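You operate a simulated robot arm through the tools that you are given. There is no shell and no other tool. Be economical: measure what you need, move in short steps, check, and stop when the job is done.

Carry out the task below with a simulated two-armed robot. There is one attempt and no reset: what you move stays moved.

Task
Seal foil pack No 54 in the vacuum sealer for 4 seconds.
Fine: lower the lid, then hold it shut with one hand while the other presses start; the pack stays inside, the lid as it comes up.

Only the result counts: the job must be done as asked and must still hold three seconds after the hand-in. Knocking over, shifting, dropping, spilling or breaking anything else fails it. A push-on lid holds only when it is set on centred and level and pressed home; a screw cap is set on level and turned clockwise until tight.

Robot
Two 7-joint arms with two-finger parallel grippers on one trunk, on a base that drives. Base frame: it is fixed to the floor where the robot stands at the start and does not move with it; the origin is under the middle of the robot, x ahead of it, y to its left, z up. Readings come in mm, rad, newtons and seconds.
The left shoulder is at the start at [60, 143, 876], the right one opposite. With the tool pointing down near the work surface each hand reaches from about 320 to 740 mm from the robot's upright axis, wherever it stands, measured 20 degrees to its own side. Places, roughly: bed of the vacuum sealer [700, 2000, 900]; clear lid [900, 2000, 1100]; sealer time knob [400, 2100, 900]; green button of the sealer [400, 1900, 900]; vacuum sealer [600, 2000, 800]. Payload 1.57 kg a hand.
The TCP of each hand is the grasp point between the finger pads, 30 mm short of the fingertips. In the tool frame z runs along the fingers and y along their closing line. The gripper opens to 110 mm. The fingers are 24 mm wide and 12 mm thick; the gripper's body (48 by 112 mm) begins 78 mm behind the TCP.
Orientation is that of the tool frame in the base frame, as [roll, pitch, yaw] about the fixed x, y, z axes, in that order (R = Rz(yaw) Ry(pitch) Rx(roll)). With the fingers straight down and closing along the base's y, the tool's x points along the base's -x, its y along +y and its z along -z.

Tools
- The arms move only by the tool jog_arm. It takes "left_commands", "right_commands" or both (then of equal length, played together; a hand with none holds still); each is text: rows parted by semicolons, each of 7 numbers parted by spaces: the shift along the base's x, y, z in mm, then the turn, a rotation vector about the base's x, y, z in rad, then the closure in counts, from 0 (fully open) to 255 (shut). In form: tx ty tz ax ay az fingers; .... A call has 1 to 20 rows; each row shifts and turns the commanded pose from where the row before left it. Each row takes 0.2 s and may step no farther than 50 mm and 0.15 rad from the row before; otherwise, or with a gripper value out of range, the whole call is refused. A pose out of reach is approached as far as the arm can. The call stops where the force on the tool passes 90 N (or 10 N more than at its start, if that is more) or the arm is blocked; 0.2 s more then pass. The fingers move at their own pace (about 45 mm/s each) and stop on an object; they squeeze with about 30 N. The grip force told is the motor's: it shows also when the fingers shut on nothing. Time passes only in rows, and 0.2 s behind the last, so rows that do not move let the fingers close. It gives the time, the measured TCP pose, the force on the tool (base axes), the opening and the grip force at its end, in the units of the frame above (readings bear some noise).
- Cameras (640 x 400 px; columns grow to the right, rows downward): "scene" is now at [47.2, -5.6, 1482.5]; the picture's right is [-0.07, -1.00, 0.00], its down [-0.76, 0.05, -0.65] and it looks along [0.64, -0.04, -0.76] (base axes); focal length 248 px, centre (320, 200). "left" rides on the left gripper at [70, -16, -141] in its tool frame; the picture's right is [0.23, 0.97, 0.00], its down [-0.85, 0.20, -0.48] and it looks along [-0.47, 0.11, 0.88] (tool axes); focal length 222 px, centre (320, 200). "right" rides on the right gripper at [70, 16, -141] in its tool frame; the picture's right is [-0.23, 0.97, 0.00], its down [-0.86, -0.20, -0.48] and it looks along [-0.47, -0.11, 0.88] (tool axes); focal length 222 px, centre (320, 200). There is no depth. A picture from a camera that has moved, and an enlarged one, comes with that camera's place and axes in the base frame and with its lens.
- capture(camera): a new picture of that camera. It takes no simulated time.
- slide_trunk(by): slides the trunk up (or, below 0, down) by that many mm; the arms and the scene camera ride with it, the base frame stays. It gives what a move gives, with no picture.
- roll_base(legs): drives the robot by 1 to 6 legs, each [ahead, left, turn to the left] in mm, mm and rad, along the robot's own axes; the way and the turn of a leg run together, so that a leg with both is an arc; at most 1500 mm and 3.142 rad a leg. The arms and the cameras ride along, it lands a little off, and it stops where it bumps. It gives what a move gives.
- pan_tilt(pan, tilt): turns the head with the scene camera to pan (to the left, within 1.501 rad either way) and tilt (down, from -0.506 to 1.204), counted from straight ahead of the robot. It gives what a move gives.
- inspect(camera, box): a new picture of the part [left, top, right, bottom] of that camera's present view, enlarged. It takes no simulated time.
- finish_job(): hands the job in; it is judged then, once.

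Work in short steps. Places have to be worked out from the pictures, the camera data and where the tool is seen: move nearer, look again, correct. Check each grasp and each placing, and mend what went wrong. You have 120 turns and 88 pictures in all, those below and enlarged ones among them. Open the grippers and draw the arms clear of the work before you hand the job in, unless the task says otherwise; then end with one line.

The tools are called after "Emit:" as a command line: name --argument value ..., lists and objects as JSON in quotes. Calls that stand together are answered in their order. jog_arm: Moves the arms, as the interface text tells. Its arguments: {"type":"object","properties":{"left_commands":{"type":"string"},"right_commands":{"type":"string"}},"required":[]} The other tools are called the same way: slide_trunk (by) slides the trunk up or down; roll_base (legs) drives the base; pan_tilt (pan, tilt) turns the head that bears the scene camera; capture (camera) takes a picture; inspect (camera, box) takes an enlarged picture of a part of a camera's view; finish_job () hands the job in.

At the start:

```text
time_s: 0.0
left_ee_pos: [498.4, 134.9, 1002.5]
left_ee_rot: [-3.141, -0.001, 3.141]
left_ft_force: [0.2, 0.1, 0.6]
left_opening: 110.0
left_finger_force: 0.1
right_ee_pos: [517.4, -345.2, 995.7]
right_ee_rot: [-3.141, -0.001, 3.141]
right_ft_force: [0.3, -0.7, 1.1]
right_opening: 110.1
right_finger_force: 0.1
trunk travel left (down, up): [-475.0, 115.0]
robot x, y, heading: [3.3, 3.8, 0.002]
head pan, tilt: [-0.07, 0.869]
```

scene: 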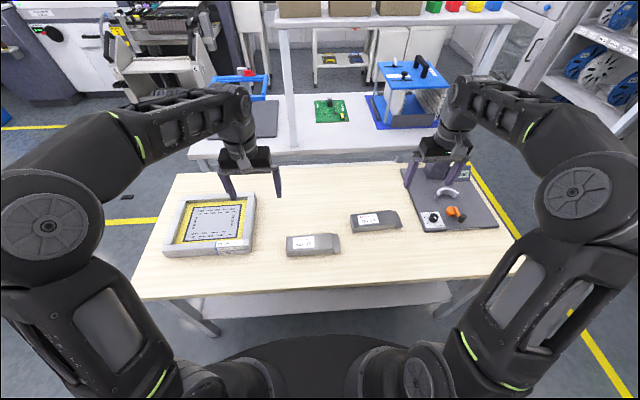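
right: 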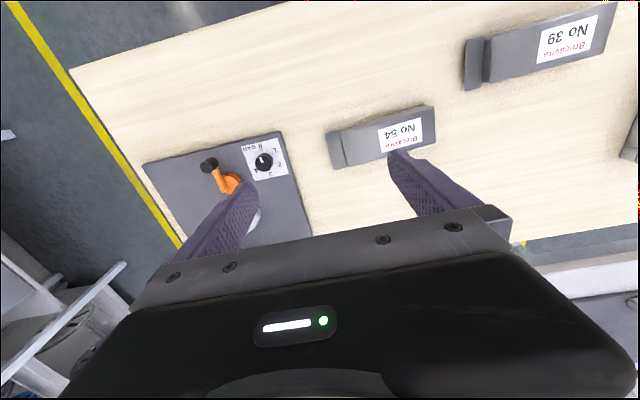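
left: 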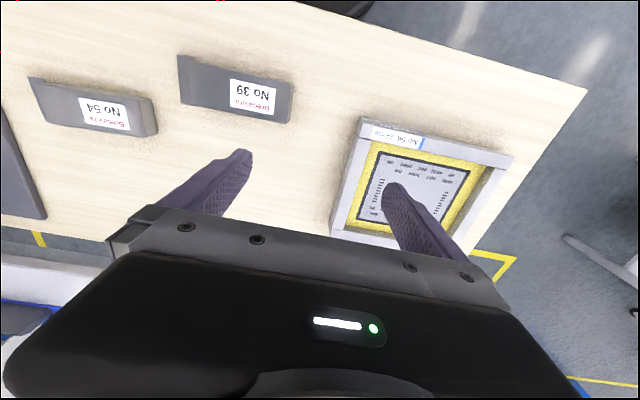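

I estimate pack 54 at about [557, -242], with its long axis nearly along y. First I look left towards the sealer and closer at the pack.

Emit:
inspect --camera "right" --box '[240, 60, 480, 210]'

Emit:
pan_tilt --pan 1.25 --tilt 0.4

Emit:
capture --camera "scene"

```text
2.67 times, centred on (360, 135) of right
camera zoom: at [446.6, -328.9, 1136.8], right [0.23, 0.97, 0.0], down [0.86, -0.2, 0.48], along [0.47, -0.11, -0.88], focal length 592 px, centre (213, 373)
```

zoom: 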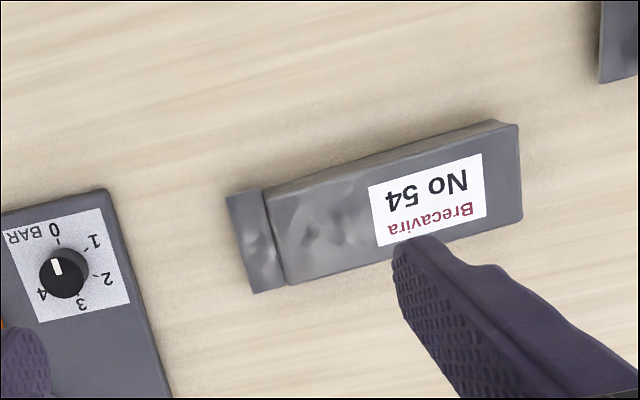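

```text
time_s: 1.5
left_ee_pos: [500.0, 135.5, 1002.8]
left_ee_rot: [3.141, 0.001, -3.141]
left_ft_force: [1.3, -0.6, -0.4]
left_opening: 110.0
left_finger_force: 0.1
right_ee_pos: [516.8, -344.5, 995.7]
right_ee_rot: [-3.141, 0.001, 3.141]
right_ft_force: [0.5, 0.0, 0.1]
right_opening: 110.2
right_finger_force: 0.1
trunk travel left (down, up): [-475.0, 115.0]
robot x, y, heading: [0.1, 3.5, 0.001]
head pan, tilt: [1.25, 0.4]
```

```text
83 pictures are left
camera scene: at [-0.5, 87.6, 1523.1], right [0.95, -0.32, 0.0], down [-0.12, -0.37, -0.92], along [0.29, 0.87, -0.39], focal length 248 px, centre (320, 200)
```

scene: 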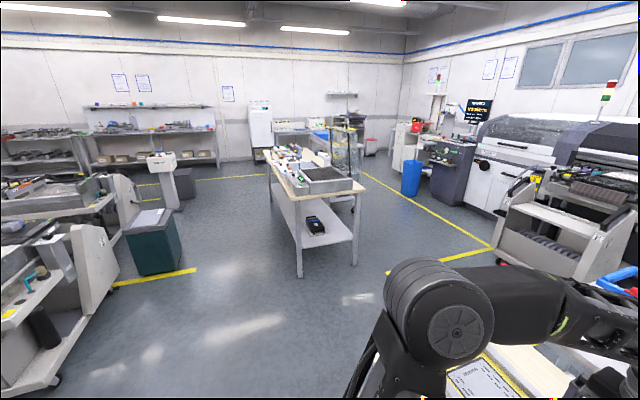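

The sealer looks to be on the near end of the far table. I zoom in on it.

Emit:
inspect --camera "scene" --box '[255, 130, 375, 205]'

```text
5.33 times, centred on (315, 168) of scene
camera zoom: at [-0.5, 87.6, 1523.1], right [0.95, -0.32, 0.0], down [-0.12, -0.37, -0.92], along [0.29, 0.87, -0.39], focal length 1321 px, centre (347, 373)
```

zoom: 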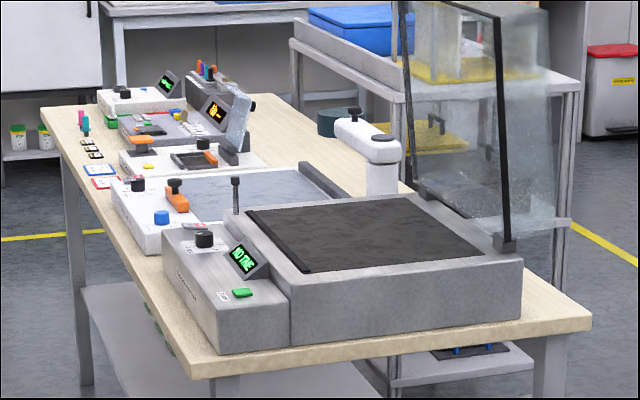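

The sealer faces -x. Its hinged lid stands open at x≈800, and the display reads "NO TIME". Now I turn the right gripper 90° above pack 54 so the fingers close across its width.

Emit:
jog_arm --right_commands "4 10 0 0 0 0.148 0;4 10 0 0 0 0.148 0;4 10 0 0 0 0.148 0;4 10 0 0 0 0.148 0;4 10 0 0 0 0.148 0;4 10 0 0 0 0.148 0;4 10 0 0 0 0.148 0;4 10 0 0 0 0.148 0;4 10 0 0 0 0.148 0;4 10 0 0 0 0.148 0;0 10 0 0 0 0.146 0;0 0 -50 0 0 0 0;0 0 -50 0 0 0 0"

Emit:
capture --camera "right"

```text
time_s: 4.3
left_ee_pos: [499.9, 136.2, 1003.1]
left_ee_rot: [3.141, 0.001, 3.141]
left_ft_force: [1.2, 0.1, 0.6]
left_opening: 110.1
left_finger_force: 0.0
right_ee_pos: [557.9, -237.2, 895.5]
right_ee_rot: [3.141, 0.001, -1.514]
right_ft_force: [-0.7, 0.6, 0.3]
right_opening: 110.0
right_finger_force: 0.0
trunk travel left (down, up): [-475.0, 115.0]
robot x, y, heading: [-4.5, 3.1, -0.003]
head pan, tilt: [1.25, 0.4]
```

```text
81 pictures are left
camera right: at [544.7, -307.6, 1036.2], right [-0.99, 0.17, 0.0], down [0.15, 0.86, 0.48], along [0.08, 0.47, -0.88], focal length 222 px, centre (320, 200)
```

right: 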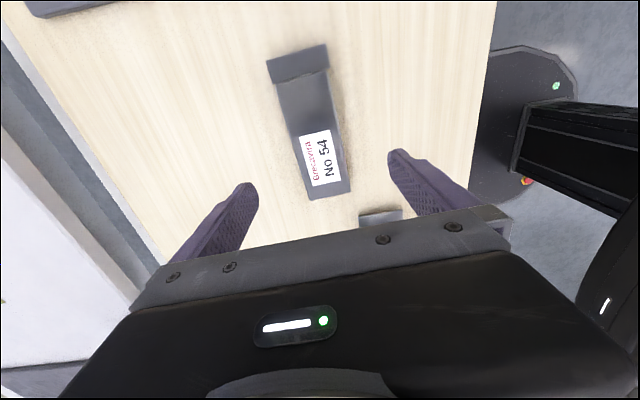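

The pack sits between the open fingers. I lower to about z=757, close and lift slightly.

Emit:
jog_arm --right_commands "3 -5 -40 0 0 -0.02 0;0 0 -45 0 0 0 0;0 0 -35 0 0 0 0;0 0 -18 0 0 0 0;0 0 0 0 0 0 255;0 0 0 0 0 0 255;0 0 0 0 0 0 255;0 0 0 0 0 0 255;0 0 0 0 0 0 255;0 0 0 0 0 0 255"

Emit:
capture --camera "right"

```text
time_s: 6.5
left_ee_pos: [499.6, 135.1, 1002.2]
left_ee_rot: [3.141, 0.001, -3.14]
left_ft_force: [-0.1, -0.5, -0.1]
left_opening: 109.8
left_finger_force: 0.2
right_ee_pos: [560.3, -240.4, 757.4]
right_ee_rot: [3.141, 0.0, -1.535]
right_ft_force: [0.7, 1.0, 0.3]
right_opening: 65.5
right_finger_force: 30.8
trunk travel left (down, up): [-475.0, 115.0]
robot x, y, heading: [1.0, 0.4, -0.003]
head pan, tilt: [1.25, 0.4]
```

```text
80 pictures are left
camera right: at [546.6, -310.0, 897.8], right [-0.98, 0.19, 0.0], down [0.17, 0.86, 0.48], along [0.09, 0.47, -0.88], focal length 222 px, centre (320, 200)
```

right: 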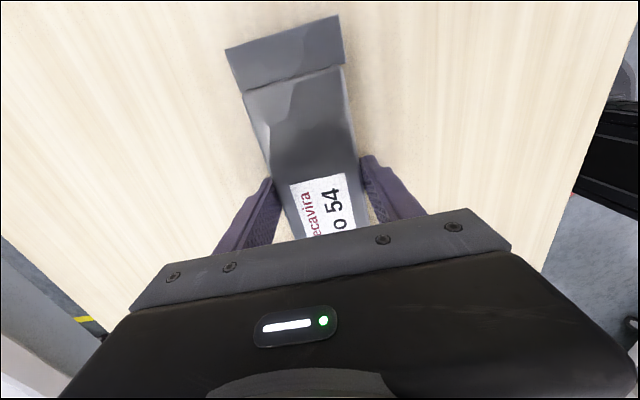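

Gripped at 65.5 mm. I lift the pack high above bed height and check that it hangs level.

Emit:
jog_arm --right_commands "0 0 20 0 0 0 255;0 0 45 0 0 0 255;-10 0 45 0 0 0 255;-15 0 45 0 0 0 255;-20 0 45 0 0 0 255;-20 0 45 0 0 0 255;-20 0 45 0 0 0 255;-20 0 45 0 0 0 255" --left_commands "0 0 0 0 0 0 0;0 0 20 0 0 0 0;-10 0 20 0 0 0 0;-15 0 20 0 0 0 0;-20 0 20 0 0 0 0;-20 0 20 0 0 0 0;-20 0 20 0 0 0 0;-20 0 20 0 0 0 0"

Emit:
capture --camera "right"

```text
time_s: 8.3
left_ee_pos: [469.1, 135.1, 1064.5]
left_ee_rot: [-3.14, -0.003, 3.139]
left_ft_force: [-0.5, -0.8, -0.2]
left_opening: 110.1
left_finger_force: 0.0
left hand out of reach, approached as far as the arm can: row 5, 6, 7, 8
right_ee_pos: [475.5, -243.3, 1051.1]
right_ee_rot: [3.141, 0.001, -1.536]
right_ft_force: [-0.2, 0.0, -1.6]
right_opening: 65.6
right_finger_force: 29.9
right hand out of reach, approached as far as the arm can: row 8
trunk travel left (down, up): [-475.0, 115.0]
robot x, y, heading: [0.9, 0.1, 0.001]
head pan, tilt: [1.25, 0.4]
```

```text
79 pictures are left
camera right: at [461.4, -313.6, 1191.7], right [-0.98, 0.19, 0.0], down [0.17, 0.86, 0.48], along [0.09, 0.47, -0.88], focal length 222 px, centre (320, 200)
```

right: 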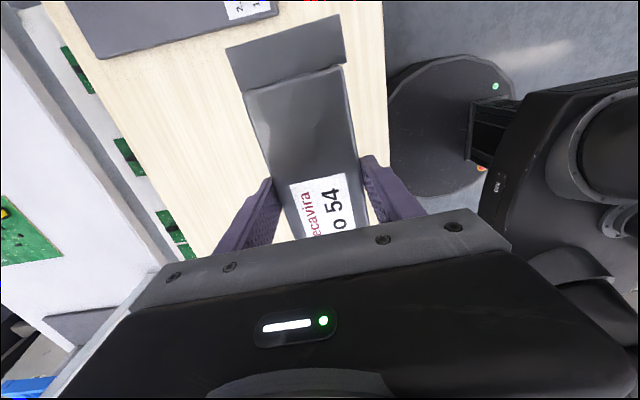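

The pack is held firmly. I raise the trunk, back off and drive to the open floor, turning to face the sealer from its -y side.

Emit:
slide_trunk --by 110

Emit:
roll_base --legs '[[-250, 0, 0], [0, 1050, 0], [0, 0, 1.571]]'

Emit:
pan_tilt --pan -0.5 --tilt 0.5

Emit:
capture --camera "scene"

```text
time_s: 9.7
left_ee_pos: [468.7, 135.9, 1175.2]
left_ee_rot: [3.139, -0.001, 3.141]
left_ft_force: [-0.5, -0.8, 0.5]
left_opening: 110.0
left_finger_force: 0.0
right_ee_pos: [475.9, -242.2, 1161.4]
right_ee_rot: [-3.14, 0.001, -1.538]
right_ft_force: [0.0, -0.3, -1.8]
right_opening: 65.6
right_finger_force: 30.1
trunk travel left (down, up): [-585.0, 5.0]
robot x, y, heading: [3.0, -1.3, -0.002]
head pan, tilt: [1.25, 0.4]
```

```text
time_s: 20.4
left_ee_pos: [-373.8, 1538.5, 1174.3]
left_ee_rot: [3.14, -0.002, -1.587]
left_ft_force: [0.3, 0.2, 0.2]
left_opening: 109.8
left_finger_force: 0.1
right_ee_pos: [4.9, 1539.0, 1160.7]
right_ee_rot: [-3.142, 0.0, 0.02]
right_ft_force: [0.6, 0.2, -2.3]
right_opening: 65.6
right_finger_force: 30.4
trunk travel left (down, up): [-585.0, 5.0]
robot x, y, heading: [-247.3, 1067.3, 1.56]
head pan, tilt: [1.25, 0.4]
```

```text
time_s: 22.1
left_ee_pos: [-374.0, 1537.6, 1174.5]
left_ee_rot: [3.141, -0.002, -1.586]
left_ft_force: [0.6, 0.6, 0.3]
left_opening: 110.2
left_finger_force: 0.0
right_ee_pos: [4.9, 1538.4, 1161.7]
right_ee_rot: [-3.14, -0.001, 0.019]
right_ft_force: [-0.5, -0.7, -1.5]
right_opening: 65.6
right_finger_force: 30.4
trunk travel left (down, up): [-585.0, 5.0]
robot x, y, heading: [-246.1, 1069.7, 1.557]
head pan, tilt: [-0.499, 0.499]
```

```text
78 pictures are left
camera scene: at [-201.3, 1115.5, 1624.0], right [0.87, -0.49, 0.0], down [-0.23, -0.42, -0.88], along [0.43, 0.77, -0.48], focal length 248 px, centre (320, 200)
```

scene: 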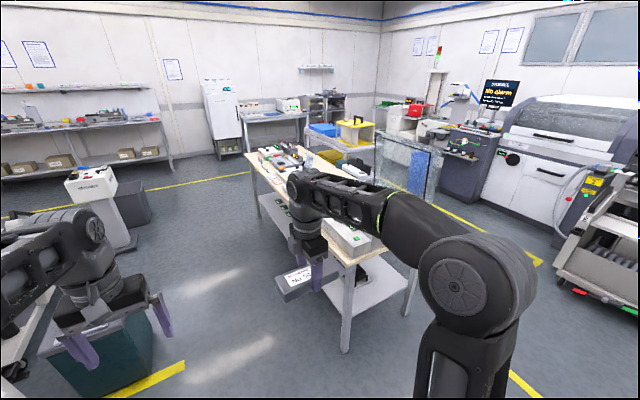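

Clear path. I drive right along +x to about x=600 and look straight ahead.

Emit:
roll_base --legs '[[0, -830, 0.013]]'

Emit:
pan_tilt --pan 0 --tilt 0.65

Emit:
capture --camera "scene"

Emit:
capture --camera "left"

```text
time_s: 26.5
left_ee_pos: [444.2, 1525.3, 1175.3]
left_ee_rot: [3.139, -0.003, -1.586]
left_ft_force: [0.7, 0.3, 0.8]
left_opening: 110.2
left_finger_force: 0.0
right_ee_pos: [822.0, 1526.4, 1161.1]
right_ee_rot: [-3.141, -0.001, 0.02]
right_ft_force: [0.5, 0.3, -1.1]
right_opening: 65.7
right_finger_force: 30.1
trunk travel left (down, up): [-585.0, 5.0]
robot x, y, heading: [573.4, 1053.3, 1.561]
head pan, tilt: [-0.499, 0.499]
```

```text
time_s: 27.4
left_ee_pos: [444.4, 1525.4, 1173.6]
left_ee_rot: [3.14, -0.003, -1.587]
left_ft_force: [-0.3, 0.4, 1.1]
left_opening: 110.2
left_finger_force: 0.1
right_ee_pos: [822.4, 1526.9, 1160.7]
right_ee_rot: [-3.139, -0.001, 0.02]
right_ft_force: [0.3, -0.3, -2.5]
right_opening: 65.3
right_finger_force: 30.4
trunk travel left (down, up): [-585.0, 5.0]
robot x, y, heading: [573.5, 1051.5, 1.558]
head pan, tilt: [0.0, 0.649]
```

```text
77 pictures are left
camera scene: at [573.6, 1111.2, 1610.6], right [1.0, -0.02, 0.0], down [-0.01, -0.6, -0.8], along [0.01, 0.8, -0.6], focal length 248 px, centre (320, 200)
```

scene: 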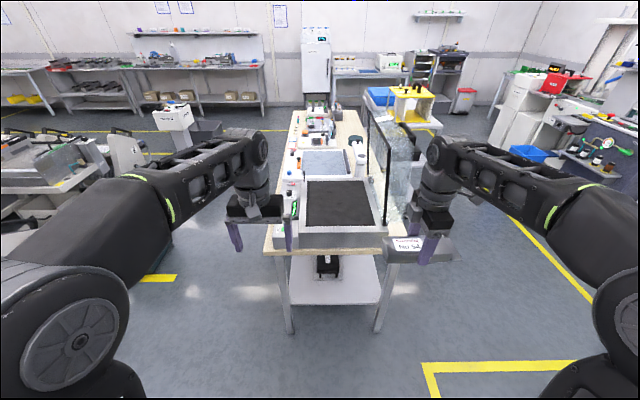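

```text
76 pictures are left
camera left: at [459.5, 1455.7, 1316.3], right [-0.98, -0.21, 0.0], down [-0.19, 0.86, 0.48], along [-0.1, 0.47, -0.88], focal length 222 px, centre (320, 200)
```

left: 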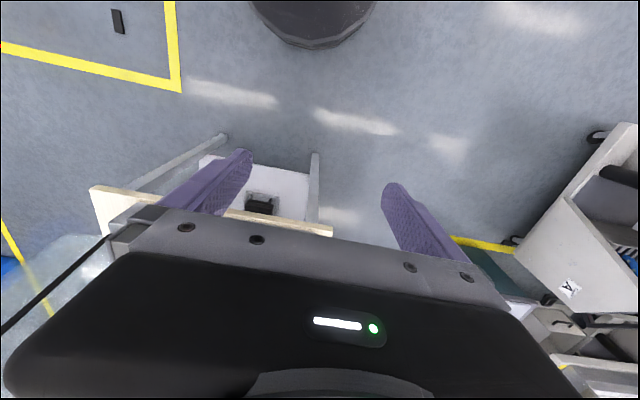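

I zoom the head camera on the sealer to fix its geometry from here.

Emit:
inspect --camera "scene" --box '[256, 100, 416, 260]'

```text
2.50 times, centred on (336, 180) of scene
camera zoom: at [573.6, 1111.2, 1610.6], right [1.0, -0.02, 0.0], down [-0.01, -0.6, -0.8], along [0.01, 0.8, -0.6], focal length 619 px, centre (280, 250)
```

zoom: 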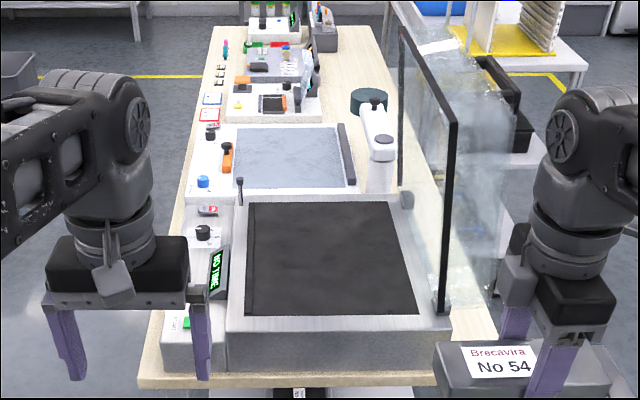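

Bed is about x 525–815, y 1885–2230, z≈890, with the lid upright at x≈825–850. I first shift the right hand left to x≈670 so pack and gripper miss the lid, then drive ahead.

Emit:
jog_arm --right_commands "-38 0 0 0 0 0 255;-38 0 0 0 0 0 255;-38 0 0 0 0 0 255;-38 0 0 0 0 0 255" --left_commands "-20 0 0 0 0 0 0;-20 0 0 0 0 0 0;-20 0 0 0 0 0 0;-20 0 0 0 0 0 0"

Emit:
roll_base --legs '[[300, 0, 0.012]]'

Emit:
pan_tilt --pan 0 --tilt 0.85

Emit:
capture --camera "scene"

Emit:
capture --camera "right"

Emit:
capture --camera "left"

```text
time_s: 28.4
left_ee_pos: [362.3, 1524.4, 1175.7]
left_ee_rot: [3.14, -0.002, -1.586]
left_ft_force: [0.6, 0.1, -0.2]
left_opening: 109.9
left_finger_force: 0.1
right_ee_pos: [669.4, 1526.7, 1162.6]
right_ee_rot: [-3.139, -0.003, 0.019]
right_ft_force: [0.1, -1.0, -2.8]
right_opening: 65.5
right_finger_force: 30.0
trunk travel left (down, up): [-585.0, 5.0]
robot x, y, heading: [573.0, 1054.7, 1.553]
head pan, tilt: [0.0, 0.649]
```

```text
time_s: 30.5
left_ee_pos: [360.8, 1831.4, 1174.0]
left_ee_rot: [3.139, -0.005, -1.577]
left_ft_force: [-0.1, -0.6, -0.6]
left_opening: 110.0
left_finger_force: 0.1
right_ee_pos: [668.4, 1835.6, 1162.3]
right_ee_rot: [-3.141, -0.001, 0.032]
right_ft_force: [0.1, 0.6, -2.5]
right_opening: 65.5
right_finger_force: 29.6
trunk travel left (down, up): [-585.0, 5.0]
robot x, y, heading: [574.4, 1362.9, 1.569]
head pan, tilt: [0.0, 0.649]
```

```text
time_s: 31.2
left_ee_pos: [361.2, 1829.7, 1174.0]
left_ee_rot: [3.14, -0.002, -1.577]
left_ft_force: [0.5, -0.6, 0.4]
left_opening: 109.7
left_finger_force: 0.1
right_ee_pos: [667.7, 1835.2, 1162.6]
right_ee_rot: [-3.14, 0.001, 0.031]
right_ft_force: [0.2, 0.5, -2.1]
right_opening: 65.5
right_finger_force: 29.9
trunk travel left (down, up): [-585.0, 5.0]
robot x, y, heading: [576.5, 1360.8, 1.568]
head pan, tilt: [0.0, 0.85]
```

```text
74 pictures are left
camera scene: at [575.6, 1409.8, 1594.0], right [1.0, 0.0, 0.0], down [0.0, -0.75, -0.66], along [0.0, 0.66, -0.75], focal length 248 px, centre (320, 200)
```

scene: 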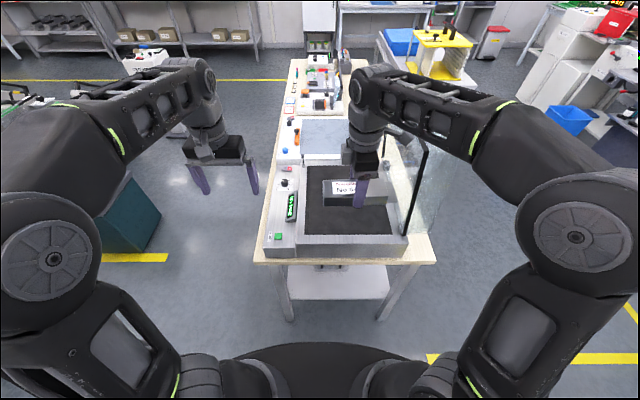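

```text
73 pictures are left
camera right: at [737.6, 1820.9, 1302.8], right [-0.2, -0.98, 0.0], down [-0.86, 0.17, 0.48], along [-0.47, 0.1, -0.88], focal length 222 px, centre (320, 200)
```

right: 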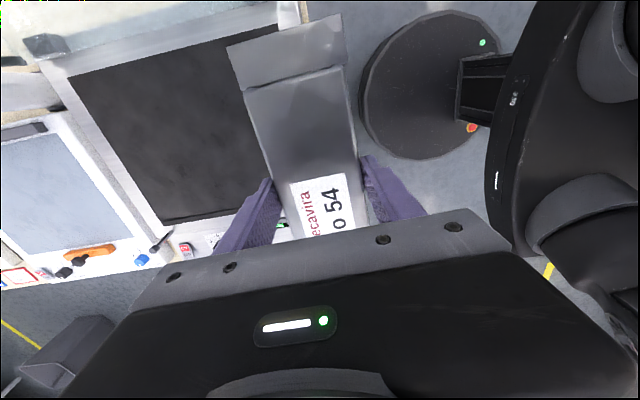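

```text
72 pictures are left
camera left: at [376.3, 1760.0, 1317.0], right [-0.97, -0.22, 0.0], down [-0.19, 0.86, 0.48], along [-0.11, 0.46, -0.88], focal length 222 px, centre (320, 200)
```

left: 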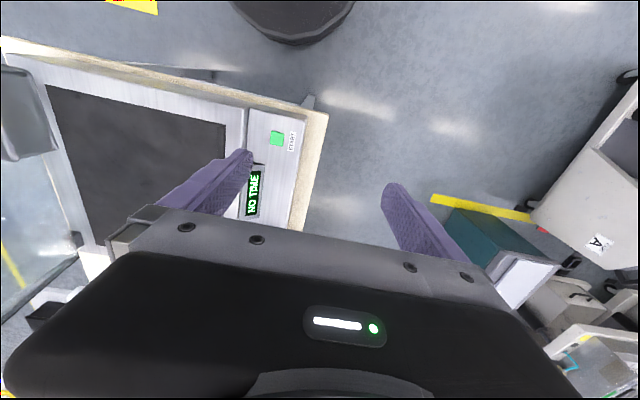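

Readings from both wrist cameras agree: bed x 525–822, y 1870–2228. I check whether the bed has a seal bar and which side it is on.

Emit:
inspect --camera "left" --box '[20, 60, 320, 250]'

Emit:
inspect --camera "right" --box '[0, 0, 300, 280]'

Emit:
inspect --camera "scene" --box '[260, 130, 450, 260]'

```text
2.11 times, centred on (170, 155) of left
camera zoom: at [376.3, 1760.0, 1317.0], right [-0.97, -0.22, 0.0], down [-0.19, 0.86, 0.48], along [-0.11, 0.46, -0.88], focal length 468 px, centre (636, 295)
```

zoom: 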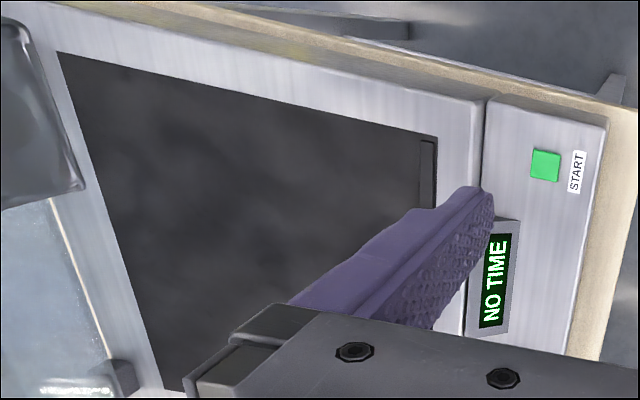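

```text
1.43 times, centred on (150, 140) of right
camera zoom: at [737.6, 1820.9, 1302.8], right [-0.2, -0.98, 0.0], down [-0.86, 0.17, 0.48], along [-0.47, 0.1, -0.88], focal length 317 px, centre (563, 286)
```

zoom: 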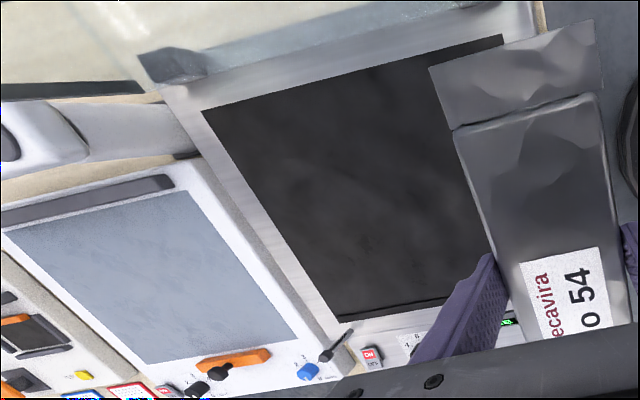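

```text
3.08 times, centred on (355, 195) of scene
camera zoom: at [575.6, 1409.8, 1594.0], right [1.0, 0.0, 0.0], down [0.0, -0.75, -0.66], along [0.0, 0.66, -0.75], focal length 762 px, centre (212, 215)
```

zoom: 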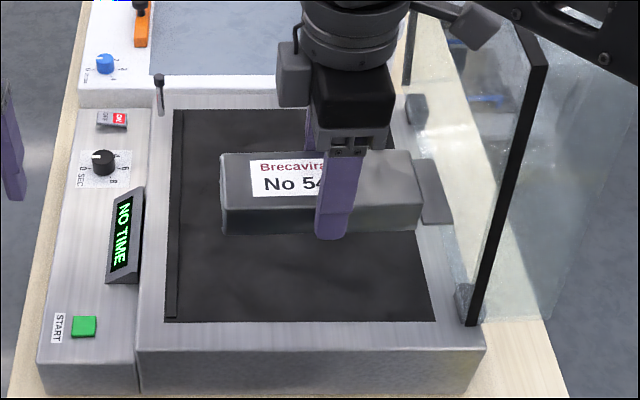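

There is a seal bar along the front (-x) side of the bed, and the pack's flap now points to +x. I turn the pack 180° so that its open flap can lie over the bar.

Emit:
jog_arm --right_commands "0 0 0 0 0 -0.149 255;0 0 0 0 0 -0.149 255;0 0 0 0 0 -0.149 255;0 0 0 0 0 -0.149 255;0 0 0 0 0 -0.149 255;0 0 0 0 0 -0.149 255;0 0 0 0 0 -0.149 255;0 0 0 0 0 -0.149 255;0 0 0 0 0 -0.149 255;0 0 0 0 0 -0.149 255;0 0 0 0 0 -0.149 255;0 0 0 0 0 -0.149 255;0 0 0 0 0 -0.149 255;0 0 0 0 0 -0.149 255;0 0 0 0 0 -0.149 255;0 0 0 0 0 -0.149 255;0 0 0 0 0 -0.149 255;0 0 0 0 0 -0.149 255;0 0 0 0 0 -0.149 255;0 0 0 0 0 -0.149 255"

```text
time_s: 35.5
left_ee_pos: [360.0, 1829.0, 1174.6]
left_ee_rot: [3.14, -0.002, -1.575]
left_ft_force: [-0.3, 0.2, 0.2]
left_opening: 109.8
left_finger_force: 0.1
right_ee_pos: [666.1, 1834.3, 1162.0]
right_ee_rot: [-3.139, -0.001, -2.952]
right_ft_force: [-0.2, 0.7, -1.5]
right_opening: 65.7
right_finger_force: 29.5
trunk travel left (down, up): [-585.0, 5.0]
robot x, y, heading: [575.4, 1361.8, 1.567]
head pan, tilt: [0.0, 0.85]
```

Rotation worked. I finish the turn, move over the bed and lower partway to check.

Emit:
jog_arm --right_commands "-9 40 0 0 0 -0.1 255;-9 40 0 0 0 -0.09 255;-9 40 0 0 0 0 255;-9 40 -10 0 0 0 255;-9 36 -45 0 0 0 255;0 0 -45 0 0 0 255;0 0 -45 0 0 0 255"

Emit:
inspect --camera "scene" --box '[260, 130, 450, 260]'

Emit:
capture --camera "right"

```text
refused: row 5 steps farther than a row can; nothing moved
```

```text
3.08 times, centred on (355, 195) of scene
camera zoom: at [575.6, 1409.9, 1594.0], right [1.0, 0.0, 0.0], down [0.0, -0.75, -0.66], along [0.0, 0.66, -0.75], focal length 762 px, centre (212, 215)
```

zoom: 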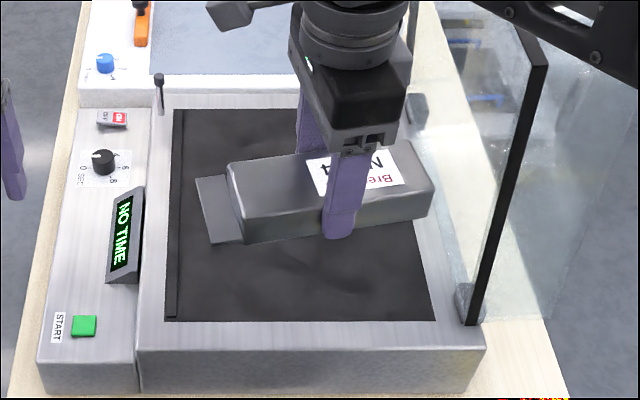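

```text
67 pictures are left
camera right: at [595.4, 1838.2, 1302.7], right [0.04, 1.0, 0.0], down [0.88, -0.03, 0.48], along [0.48, -0.02, -0.88], focal length 222 px, centre (320, 200)
```

right: 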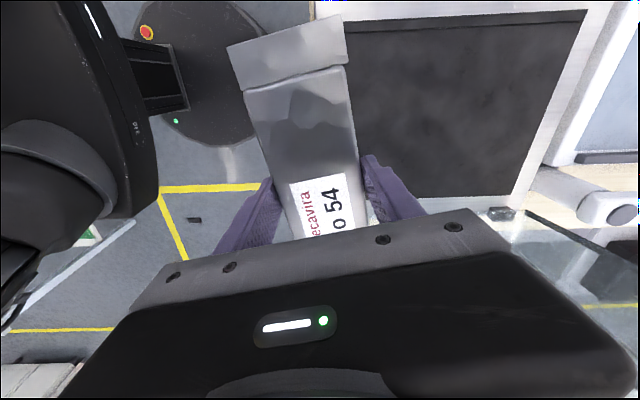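

One row was too long; I re-issue it with smaller steps.

Emit:
jog_arm --right_commands "-9 40 0 0 0 -0.1 255;-9 40 0 0 0 -0.09 255;-9 40 0 0 0 0 255;-9 40 -10 0 0 0 255;-9 36 -20 0 0 0 255;0 0 -45 0 0 0 255;0 0 -45 0 0 0 255;0 0 -25 0 0 0 255"

Emit:
inspect --camera "scene" --box '[260, 130, 450, 260]'

Emit:
capture --camera "right"

```text
time_s: 37.2
left_ee_pos: [360.6, 1829.0, 1174.0]
left_ee_rot: [3.139, -0.002, -1.575]
left_ft_force: [0.1, -0.4, -0.7]
left_opening: 110.0
left_finger_force: 0.1
right_ee_pos: [651.0, 1910.8, 1024.4]
right_ee_rot: [3.138, -0.002, -3.073]
right_ft_force: [-0.3, -0.3, -2.8]
right_opening: 65.5
right_finger_force: 30.1
right hand out of reach, approached as far as the arm can: row 1, 2, 3, 4
trunk travel left (down, up): [-585.0, 5.0]
robot x, y, heading: [576.3, 1363.3, 1.569]
head pan, tilt: [0.0, 0.85]
```

```text
3.08 times, centred on (355, 195) of scene
camera zoom: at [575.7, 1409.7, 1594.0], right [1.0, 0.0, 0.0], down [0.0, -0.75, -0.66], along [0.0, 0.66, -0.75], focal length 762 px, centre (212, 215)
```

zoom: 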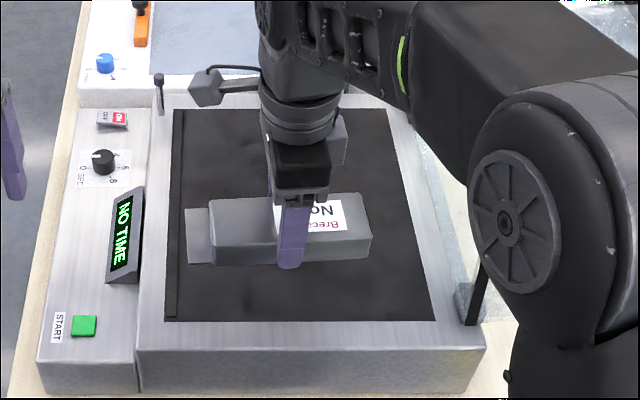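

```text
65 pictures are left
camera right: at [579.7, 1921.8, 1165.4], right [0.16, 0.99, 0.01], down [0.87, -0.14, 0.48], along [0.47, -0.07, -0.88], focal length 222 px, centre (320, 200)
```

right: 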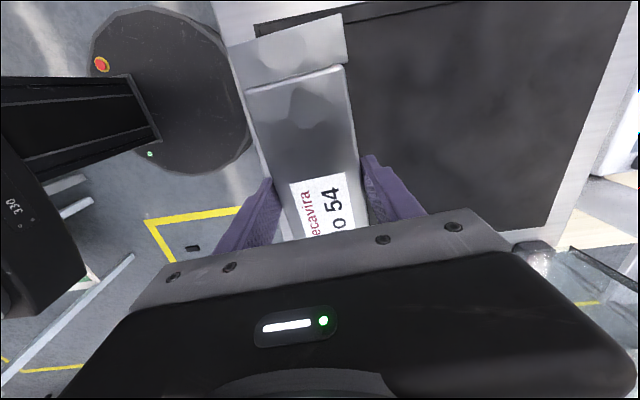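

Steps lost high up were due to reach. At this height I continue towards x≈622, y≈2030 with a small yaw fix.

Emit:
jog_arm --right_commands "-7 30 0 0 0 -0.035 255;-7 30 0 0 0 -0.033 255;-7 30 0 0 0 0 255;-8 30 0 0 0 0 255;0 0 -30 0 0 0 255"

Emit:
inspect --camera "scene" --box '[260, 130, 450, 260]'

Emit:
capture --camera "right"

```text
time_s: 38.5
left_ee_pos: [360.3, 1830.4, 1175.1]
left_ee_rot: [3.139, -0.003, -1.576]
left_ft_force: [-0.3, -0.2, -1.1]
left_opening: 110.1
left_finger_force: 0.0
right_ee_pos: [624.8, 2011.8, 996.6]
right_ee_rot: [3.136, -0.003, 3.141]
right_ft_force: [0.6, 0.7, -2.2]
right_opening: 65.5
right_finger_force: 30.1
right hand out of reach, approached as far as the arm can: row 4
trunk travel left (down, up): [-585.0, 5.0]
robot x, y, heading: [576.4, 1362.8, 1.569]
head pan, tilt: [0.0, 0.85]
```

```text
3.08 times, centred on (355, 195) of scene
camera zoom: at [575.5, 1411.3, 1593.9], right [1.0, 0.0, 0.0], down [0.0, -0.75, -0.66], along [0.0, 0.66, -0.75], focal length 762 px, centre (212, 215)
```

zoom: 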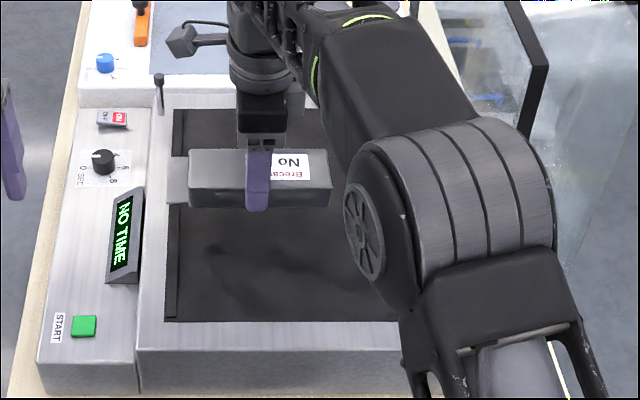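

```text
63 pictures are left
camera right: at [555.7, 2026.6, 1137.4], right [0.23, 0.97, 0.0], down [0.86, -0.2, 0.48], along [0.46, -0.1, -0.88], focal length 222 px, centre (320, 200)
```

right: 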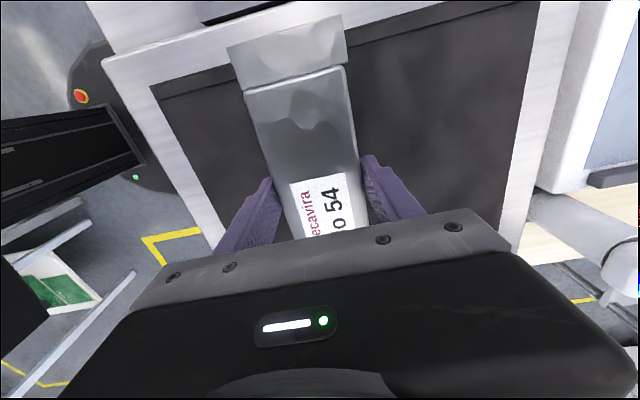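

The pack is aligned over the bed with the flap over the bar. I lower gently and watch the vertical force.

Emit:
jog_arm --right_commands "1 0 -30 0 0 0 255;1 0 -20 0 0 0 255"

Emit:
jog_arm --right_commands "0 0 -5 0 0 0 255;0 0 -5 0 0 0 255"

Emit:
jog_arm --right_commands "0 0 -5 0 0 0 255"

```text
time_s: 39.0
left_ee_pos: [361.1, 1831.0, 1175.2]
left_ee_rot: [3.14, -0.002, -1.574]
left_ft_force: [0.0, 0.0, 0.0]
left_opening: 110.1
left_finger_force: 0.0
right_ee_pos: [629.3, 2012.3, 948.9]
right_ee_rot: [3.135, -0.001, -3.14]
right_ft_force: [-0.4, 0.2, -1.7]
right_opening: 65.4
right_finger_force: 29.6
trunk travel left (down, up): [-585.0, 5.0]
robot x, y, heading: [576.2, 1361.9, 1.565]
head pan, tilt: [0.0, 0.85]
```

```text
time_s: 39.6
left_ee_pos: [360.1, 1830.0, 1175.3]
left_ee_rot: [3.139, -0.001, -1.573]
left_ft_force: [-0.8, 0.7, -1.0]
left_opening: 109.9
left_finger_force: 0.1
right_ee_pos: [629.1, 2012.6, 938.3]
right_ee_rot: [3.134, -0.002, 3.141]
right_ft_force: [0.6, -1.6, 1.9]
right_opening: 65.5
right_finger_force: 30.0
trunk travel left (down, up): [-585.0, 5.0]
robot x, y, heading: [578.9, 1363.3, 1.566]
head pan, tilt: [0.0, 0.85]
```

```text
time_s: 40.0
left_ee_pos: [359.9, 1827.5, 1176.0]
left_ee_rot: [3.14, -0.001, -1.577]
left_ft_force: [1.0, 0.4, -0.3]
left_opening: 110.1
left_finger_force: 0.1
right_ee_pos: [630.1, 2012.6, 936.8]
right_ee_rot: [3.128, -0.003, 3.142]
right_ft_force: [1.4, 1.6, 22.7]
right_opening: 66.1
right_finger_force: 29.7
trunk travel left (down, up): [-585.0, 5.0]
robot x, y, heading: [574.2, 1361.5, 1.563]
head pan, tilt: [0.0, 0.85]
```

Contact at TCP z≈938 (bed ≈900). I ease up, nudge 6 mm back toward the bar, and open.

Emit:
jog_arm --right_commands "0 0 6 0 0 0 255;-7 0 0 0 0 0 255;0 0 -4 0 0 0 255;0 0 0 0 0 0 160;0 0 0 0 0 0 0;0 0 0 0 0 0 0;0 0 0 0 0 0 0;0 0 0 0 0 0 0"

Emit:
jog_arm --right_commands "0 0 15 0 0 0 0;0 0 35 0 0 0 0;0 0 45 0 0 0 0;0 -30 35 0 0 0 0;0 -35 20 0 0 0 0;0 -40 0 0 0 0 0;0 -40 0 0 0 0 0"

Emit:
capture --camera "right"

Emit:
inspect --camera "scene" --box '[260, 130, 450, 260]'

```text
time_s: 41.9
left_ee_pos: [361.1, 1828.8, 1174.4]
left_ee_rot: [3.14, -0.002, -1.576]
left_ft_force: [-0.5, -0.1, -0.3]
left_opening: 110.1
left_finger_force: 0.0
right_ee_pos: [621.2, 2013.2, 933.6]
right_ee_rot: [3.134, 0.0, -3.14]
right_ft_force: [1.1, -0.2, -0.1]
right_opening: 110.0
right_finger_force: 0.2
trunk travel left (down, up): [-585.0, 5.0]
robot x, y, heading: [572.4, 1361.1, 1.562]
head pan, tilt: [0.0, 0.85]
```

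```text
time_s: 43.5
left_ee_pos: [361.3, 1827.9, 1175.5]
left_ee_rot: [3.14, -0.002, -1.577]
left_ft_force: [-0.1, 0.1, 0.2]
left_opening: 109.9
left_finger_force: 0.2
right_ee_pos: [619.8, 1863.9, 1083.7]
right_ee_rot: [3.136, -0.003, -3.141]
right_ft_force: [0.1, -1.2, 0.2]
right_opening: 110.0
right_finger_force: 0.0
trunk travel left (down, up): [-585.0, 5.0]
robot x, y, heading: [577.3, 1361.6, 1.567]
head pan, tilt: [0.0, 0.85]
```

```text
62 pictures are left
camera right: at [549.9, 1879.4, 1224.6], right [0.23, 0.97, 0.01], down [0.86, -0.2, 0.48], along [0.47, -0.1, -0.88], focal length 222 px, centre (320, 200)
```

right: 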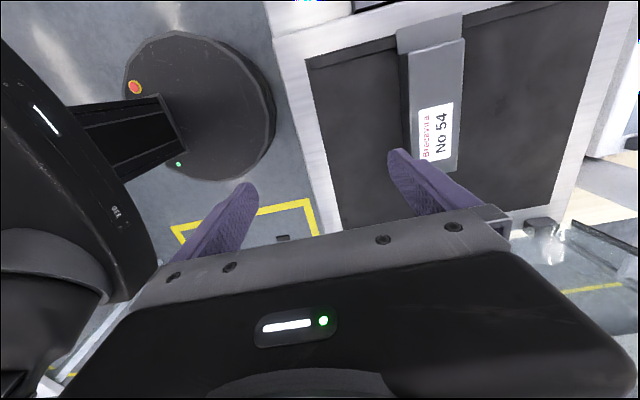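

```text
3.08 times, centred on (355, 195) of scene
camera zoom: at [575.9, 1408.6, 1594.0], right [1.0, 0.0, 0.0], down [0.0, -0.75, -0.66], along [0.0, 0.66, -0.75], focal length 762 px, centre (212, 215)
```

zoom: 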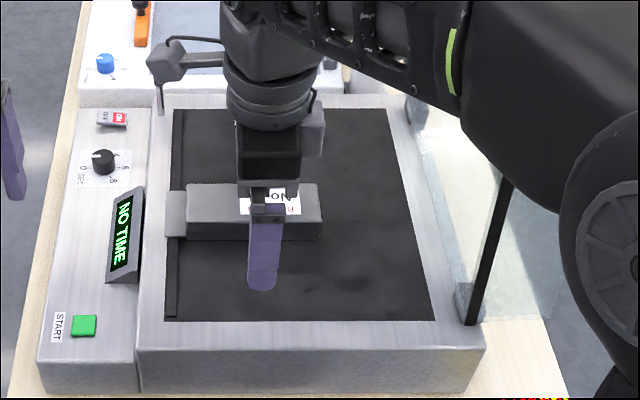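

The pack is down. I check whether the flap pokes past the black bed edge.

Emit:
inspect --camera "right" --box '[290, 0, 530, 150]'

Emit:
inspect --camera "scene" --box '[290, 170, 370, 220]'

```text
2.67 times, centred on (410, 75) of right
camera zoom: at [549.9, 1879.4, 1224.6], right [0.23, 0.97, 0.01], down [0.86, -0.2, 0.48], along [0.47, -0.1, -0.88], focal length 592 px, centre (80, 533)
```

zoom: 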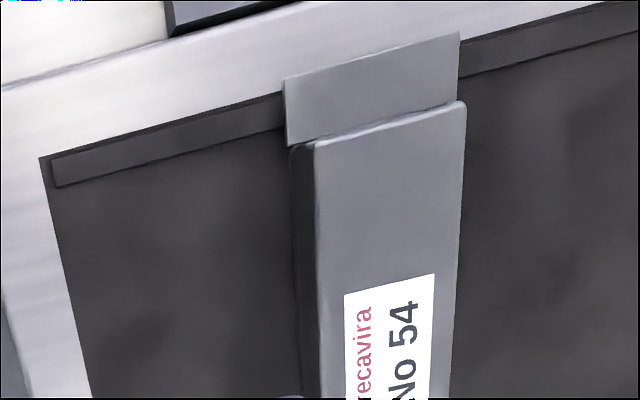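

```text
8.00 times, centred on (330, 195) of scene
camera zoom: at [575.9, 1408.6, 1594.0], right [1.0, 0.0, 0.0], down [0.0, -0.75, -0.66], along [0.0, 0.66, -0.75], focal length 1981 px, centre (240, 240)
```

zoom: 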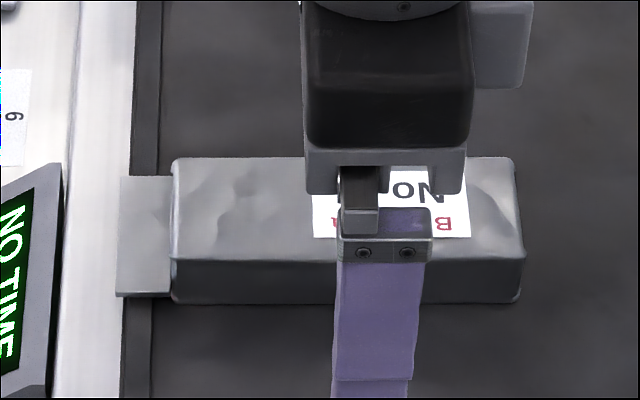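

The flap overhangs the bed edge by about 5 mm, so I regrip and slide the pack about 7 mm toward +x so the lid rim won't catch it.

Emit:
jog_arm --right_commands "0 40 0 0 0 0 0;0 40 0 0 0 0 0;0 35 -20 0 0 0 0;0 33 -30 0 0 0 0;1 1 -45 0 0 0 0;0 0 -35 0 0 0 0;0 0 -17 0 0 0 0;0 0 0 0 0 0 255;0 0 0 0 0 0 255;0 0 0 0 0 0 255;0 0 0 0 0 0 255;0 0 0 0 0 0 255;0 0 0 0 0 0 255"

```text
time_s: 46.2
left_ee_pos: [359.4, 1829.2, 1175.0]
left_ee_rot: [3.14, -0.002, -1.575]
left_ft_force: [-0.3, 0.1, 0.5]
left_opening: 110.2
left_finger_force: 0.1
right_ee_pos: [622.7, 1999.0, 952.4]
right_ee_rot: [3.137, -0.002, 3.14]
right_ft_force: [-0.1, -0.3, -0.8]
right_opening: 65.3
right_finger_force: 29.9
right hand out of reach, approached as far as the arm can: row 4
trunk travel left (down, up): [-585.0, 5.0]
robot x, y, heading: [577.8, 1358.5, 1.569]
head pan, tilt: [0.0, 0.85]
```

Gripped again (slightly higher, pack slid a bit toward -y, still inside the bed). I shift it +x and release.

Emit:
jog_arm --right_commands "0 0 5 0 0 0 255;4 0 0 0 0 0 255;4 0 0 0 0 0 255;0 0 -4 0 0 0 255;0 0 0 0 0 0 255;0 0 0 0 0 0 160;0 0 0 0 0 0 0;0 0 0 0 0 0 0;0 0 0 0 0 0 0;0 0 30 0 0 0 0;0 0 45 0 0 0 0;0 -15 45 0 0 0 0;0 -40 10 0 0 0 0;0 -45 0 0 0 0 0;0 -45 0 0 0 0 0"

Emit:
inspect --camera "scene" --box '[290, 170, 370, 220]'

Emit:
inspect --camera "right" --box '[290, 0, 530, 150]'

```text
time_s: 49.5
left_ee_pos: [360.6, 1827.8, 1174.9]
left_ee_rot: [3.139, -0.003, -1.577]
left_ft_force: [0.0, -0.3, -1.2]
left_opening: 110.2
left_finger_force: 0.0
right_ee_pos: [631.0, 1858.2, 1075.3]
right_ee_rot: [3.132, -0.001, 3.141]
right_ft_force: [0.2, -0.7, -1.2]
right_opening: 110.1
right_finger_force: 0.0
right hand out of reach, approached as far as the arm can: row 12
trunk travel left (down, up): [-585.0, 5.0]
robot x, y, heading: [571.4, 1364.2, 1.565]
head pan, tilt: [0.0, 0.85]
```

```text
8.00 times, centred on (330, 195) of scene
camera zoom: at [575.9, 1408.2, 1594.0], right [1.0, 0.0, 0.0], down [0.0, -0.75, -0.66], along [0.0, 0.66, -0.75], focal length 1981 px, centre (240, 240)
```

zoom: 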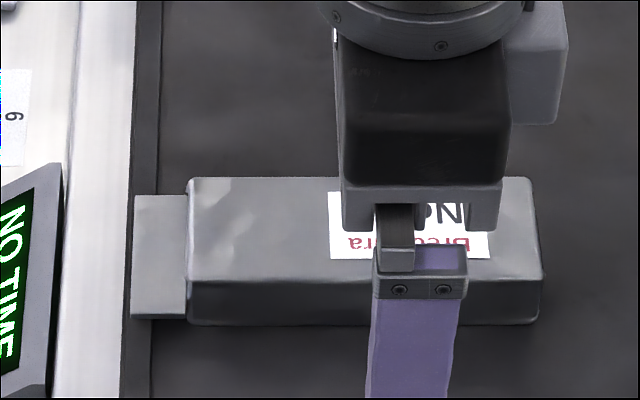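

```text
2.67 times, centred on (410, 75) of right
camera zoom: at [560.8, 1872.7, 1215.4], right [0.23, 0.97, 0.01], down [0.86, -0.2, 0.48], along [0.46, -0.1, -0.88], focal length 592 px, centre (80, 533)
```

zoom: 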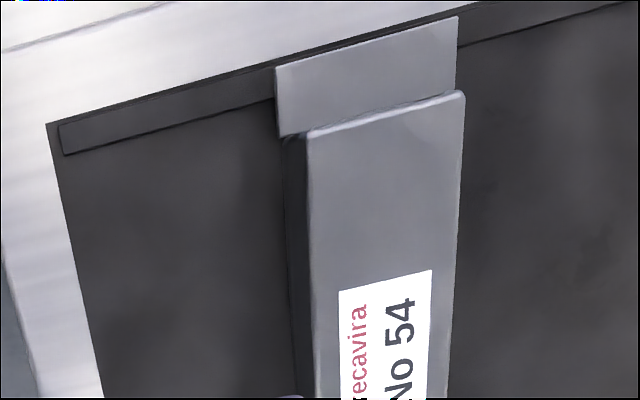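

The pack now lies with its flap flat on the bar. Next I check arm clearance before driving a bit closer for the knob.

Emit:
capture --camera "scene"

```text
56 pictures are left
camera scene: at [575.9, 1408.2, 1594.0], right [1.0, 0.0, 0.0], down [0.0, -0.75, -0.66], along [0.0, 0.66, -0.75], focal length 248 px, centre (320, 200)
```

scene: 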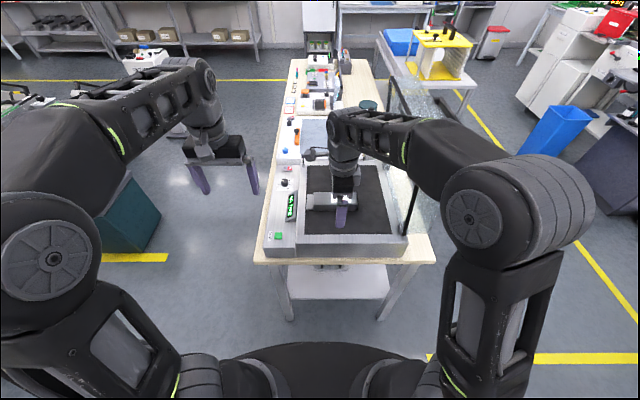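

I pull the right hand back for lid clearance, then drive 90 mm ahead.

Emit:
jog_arm --right_commands "10 -40 0 0 0 0 0;10 -40 0 0 0 0 0;10 -40 0 0 0 0 0;10 -30 0 0 0 0 0"

Emit:
roll_base --legs '[[90, 0, 0.003]]'

Emit:
jog_arm --left_commands "15 40 -20 0 0 0 0;15 40 -20 0 0 0 0;15 40 -20 0 0 0 0;15 40 -20 0 0 0 0"

Emit:
capture --camera "left"

Emit:
capture --camera "scene"

```text
time_s: 50.5
left_ee_pos: [360.6, 1829.5, 1175.7]
left_ee_rot: [3.139, -0.003, -1.576]
left_ft_force: [0.3, 0.4, 0.5]
left_opening: 110.1
left_finger_force: 0.1
right_ee_pos: [669.8, 1708.1, 1071.2]
right_ee_rot: [3.136, 0.0, 3.141]
right_ft_force: [0.1, 0.4, -0.1]
right_opening: 110.2
right_finger_force: 0.1
trunk travel left (down, up): [-585.0, 5.0]
robot x, y, heading: [569.2, 1360.4, 1.569]
head pan, tilt: [0.0, 0.85]
```

```text
time_s: 51.5
left_ee_pos: [359.5, 1918.6, 1175.4]
left_ee_rot: [-3.141, -0.002, -1.572]
left_ft_force: [0.2, 0.9, -0.8]
left_opening: 110.1
left_finger_force: 0.0
right_ee_pos: [669.1, 1798.7, 1071.3]
right_ee_rot: [3.137, -0.001, -3.138]
right_ft_force: [0.6, -0.1, -0.8]
right_opening: 110.3
right_finger_force: 0.1
trunk travel left (down, up): [-585.0, 5.0]
robot x, y, heading: [574.0, 1452.0, 1.574]
head pan, tilt: [0.0, 0.85]
```

```text
time_s: 52.5
left_ee_pos: [408.6, 2048.0, 1110.6]
left_ee_rot: [3.14, 0.002, -1.572]
left_ft_force: [1.4, -1.7, -0.3]
left_opening: 109.9
left_finger_force: 0.1
left hand out of reach, approached as far as the arm can: row 4
right_ee_pos: [669.5, 1795.8, 1070.7]
right_ee_rot: [3.135, 0.001, -3.139]
right_ft_force: [-0.5, -0.5, -0.4]
right_opening: 110.0
right_finger_force: 0.0
trunk travel left (down, up): [-585.0, 5.0]
robot x, y, heading: [578.4, 1452.3, 1.571]
head pan, tilt: [0.0, 0.85]
```

```text
55 pictures are left
camera left: at [424.1, 1978.4, 1253.1], right [-0.97, -0.23, 0.0], down [-0.2, 0.85, 0.48], along [-0.11, 0.47, -0.88], focal length 222 px, centre (320, 200)
```

left: 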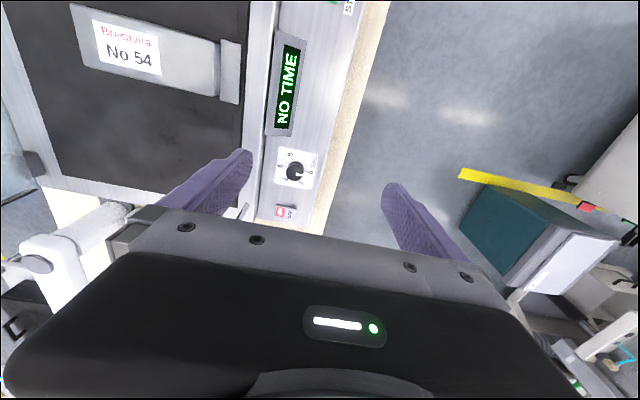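

```text
54 pictures are left
camera scene: at [575.3, 1497.1, 1594.1], right [1.0, 0.0, 0.0], down [0.0, -0.75, -0.66], along [0.0, 0.66, -0.75], focal length 248 px, centre (320, 200)
```

scene: 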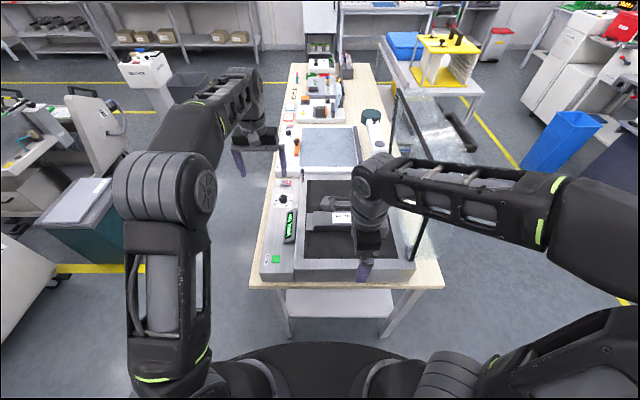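

I zoom on the knob to see its pointer and scale.

Emit:
inspect --camera "left" --box '[240, 130, 350, 230]'

Emit:
inspect --camera "scene" --box '[255, 160, 335, 270]'

```text
4.00 times, centred on (295, 180) of left
camera zoom: at [424.1, 1978.4, 1253.1], right [-0.97, -0.23, 0.0], down [-0.2, 0.85, 0.48], along [-0.11, 0.47, -0.88], focal length 888 px, centre (420, 280)
```

zoom: 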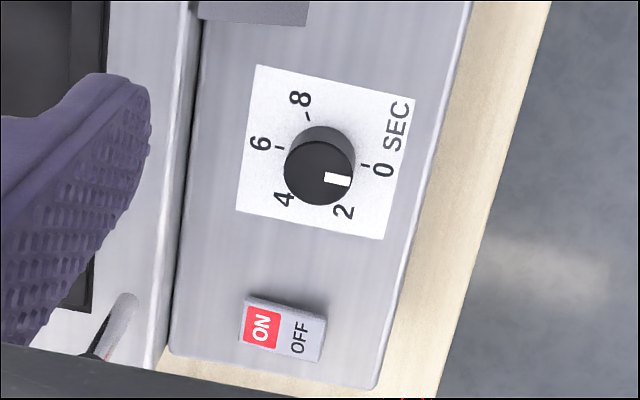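

```text
3.64 times, centred on (295, 215) of scene
camera zoom: at [575.3, 1497.1, 1594.1], right [1.0, 0.0, 0.0], down [0.0, -0.75, -0.66], along [0.0, 0.66, -0.75], focal length 901 px, centre (411, 146)
```

zoom: 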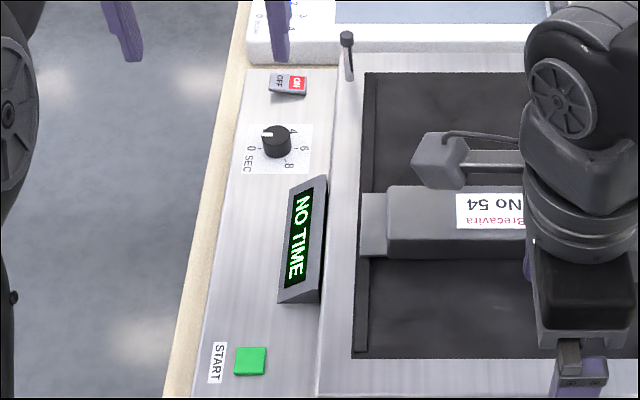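

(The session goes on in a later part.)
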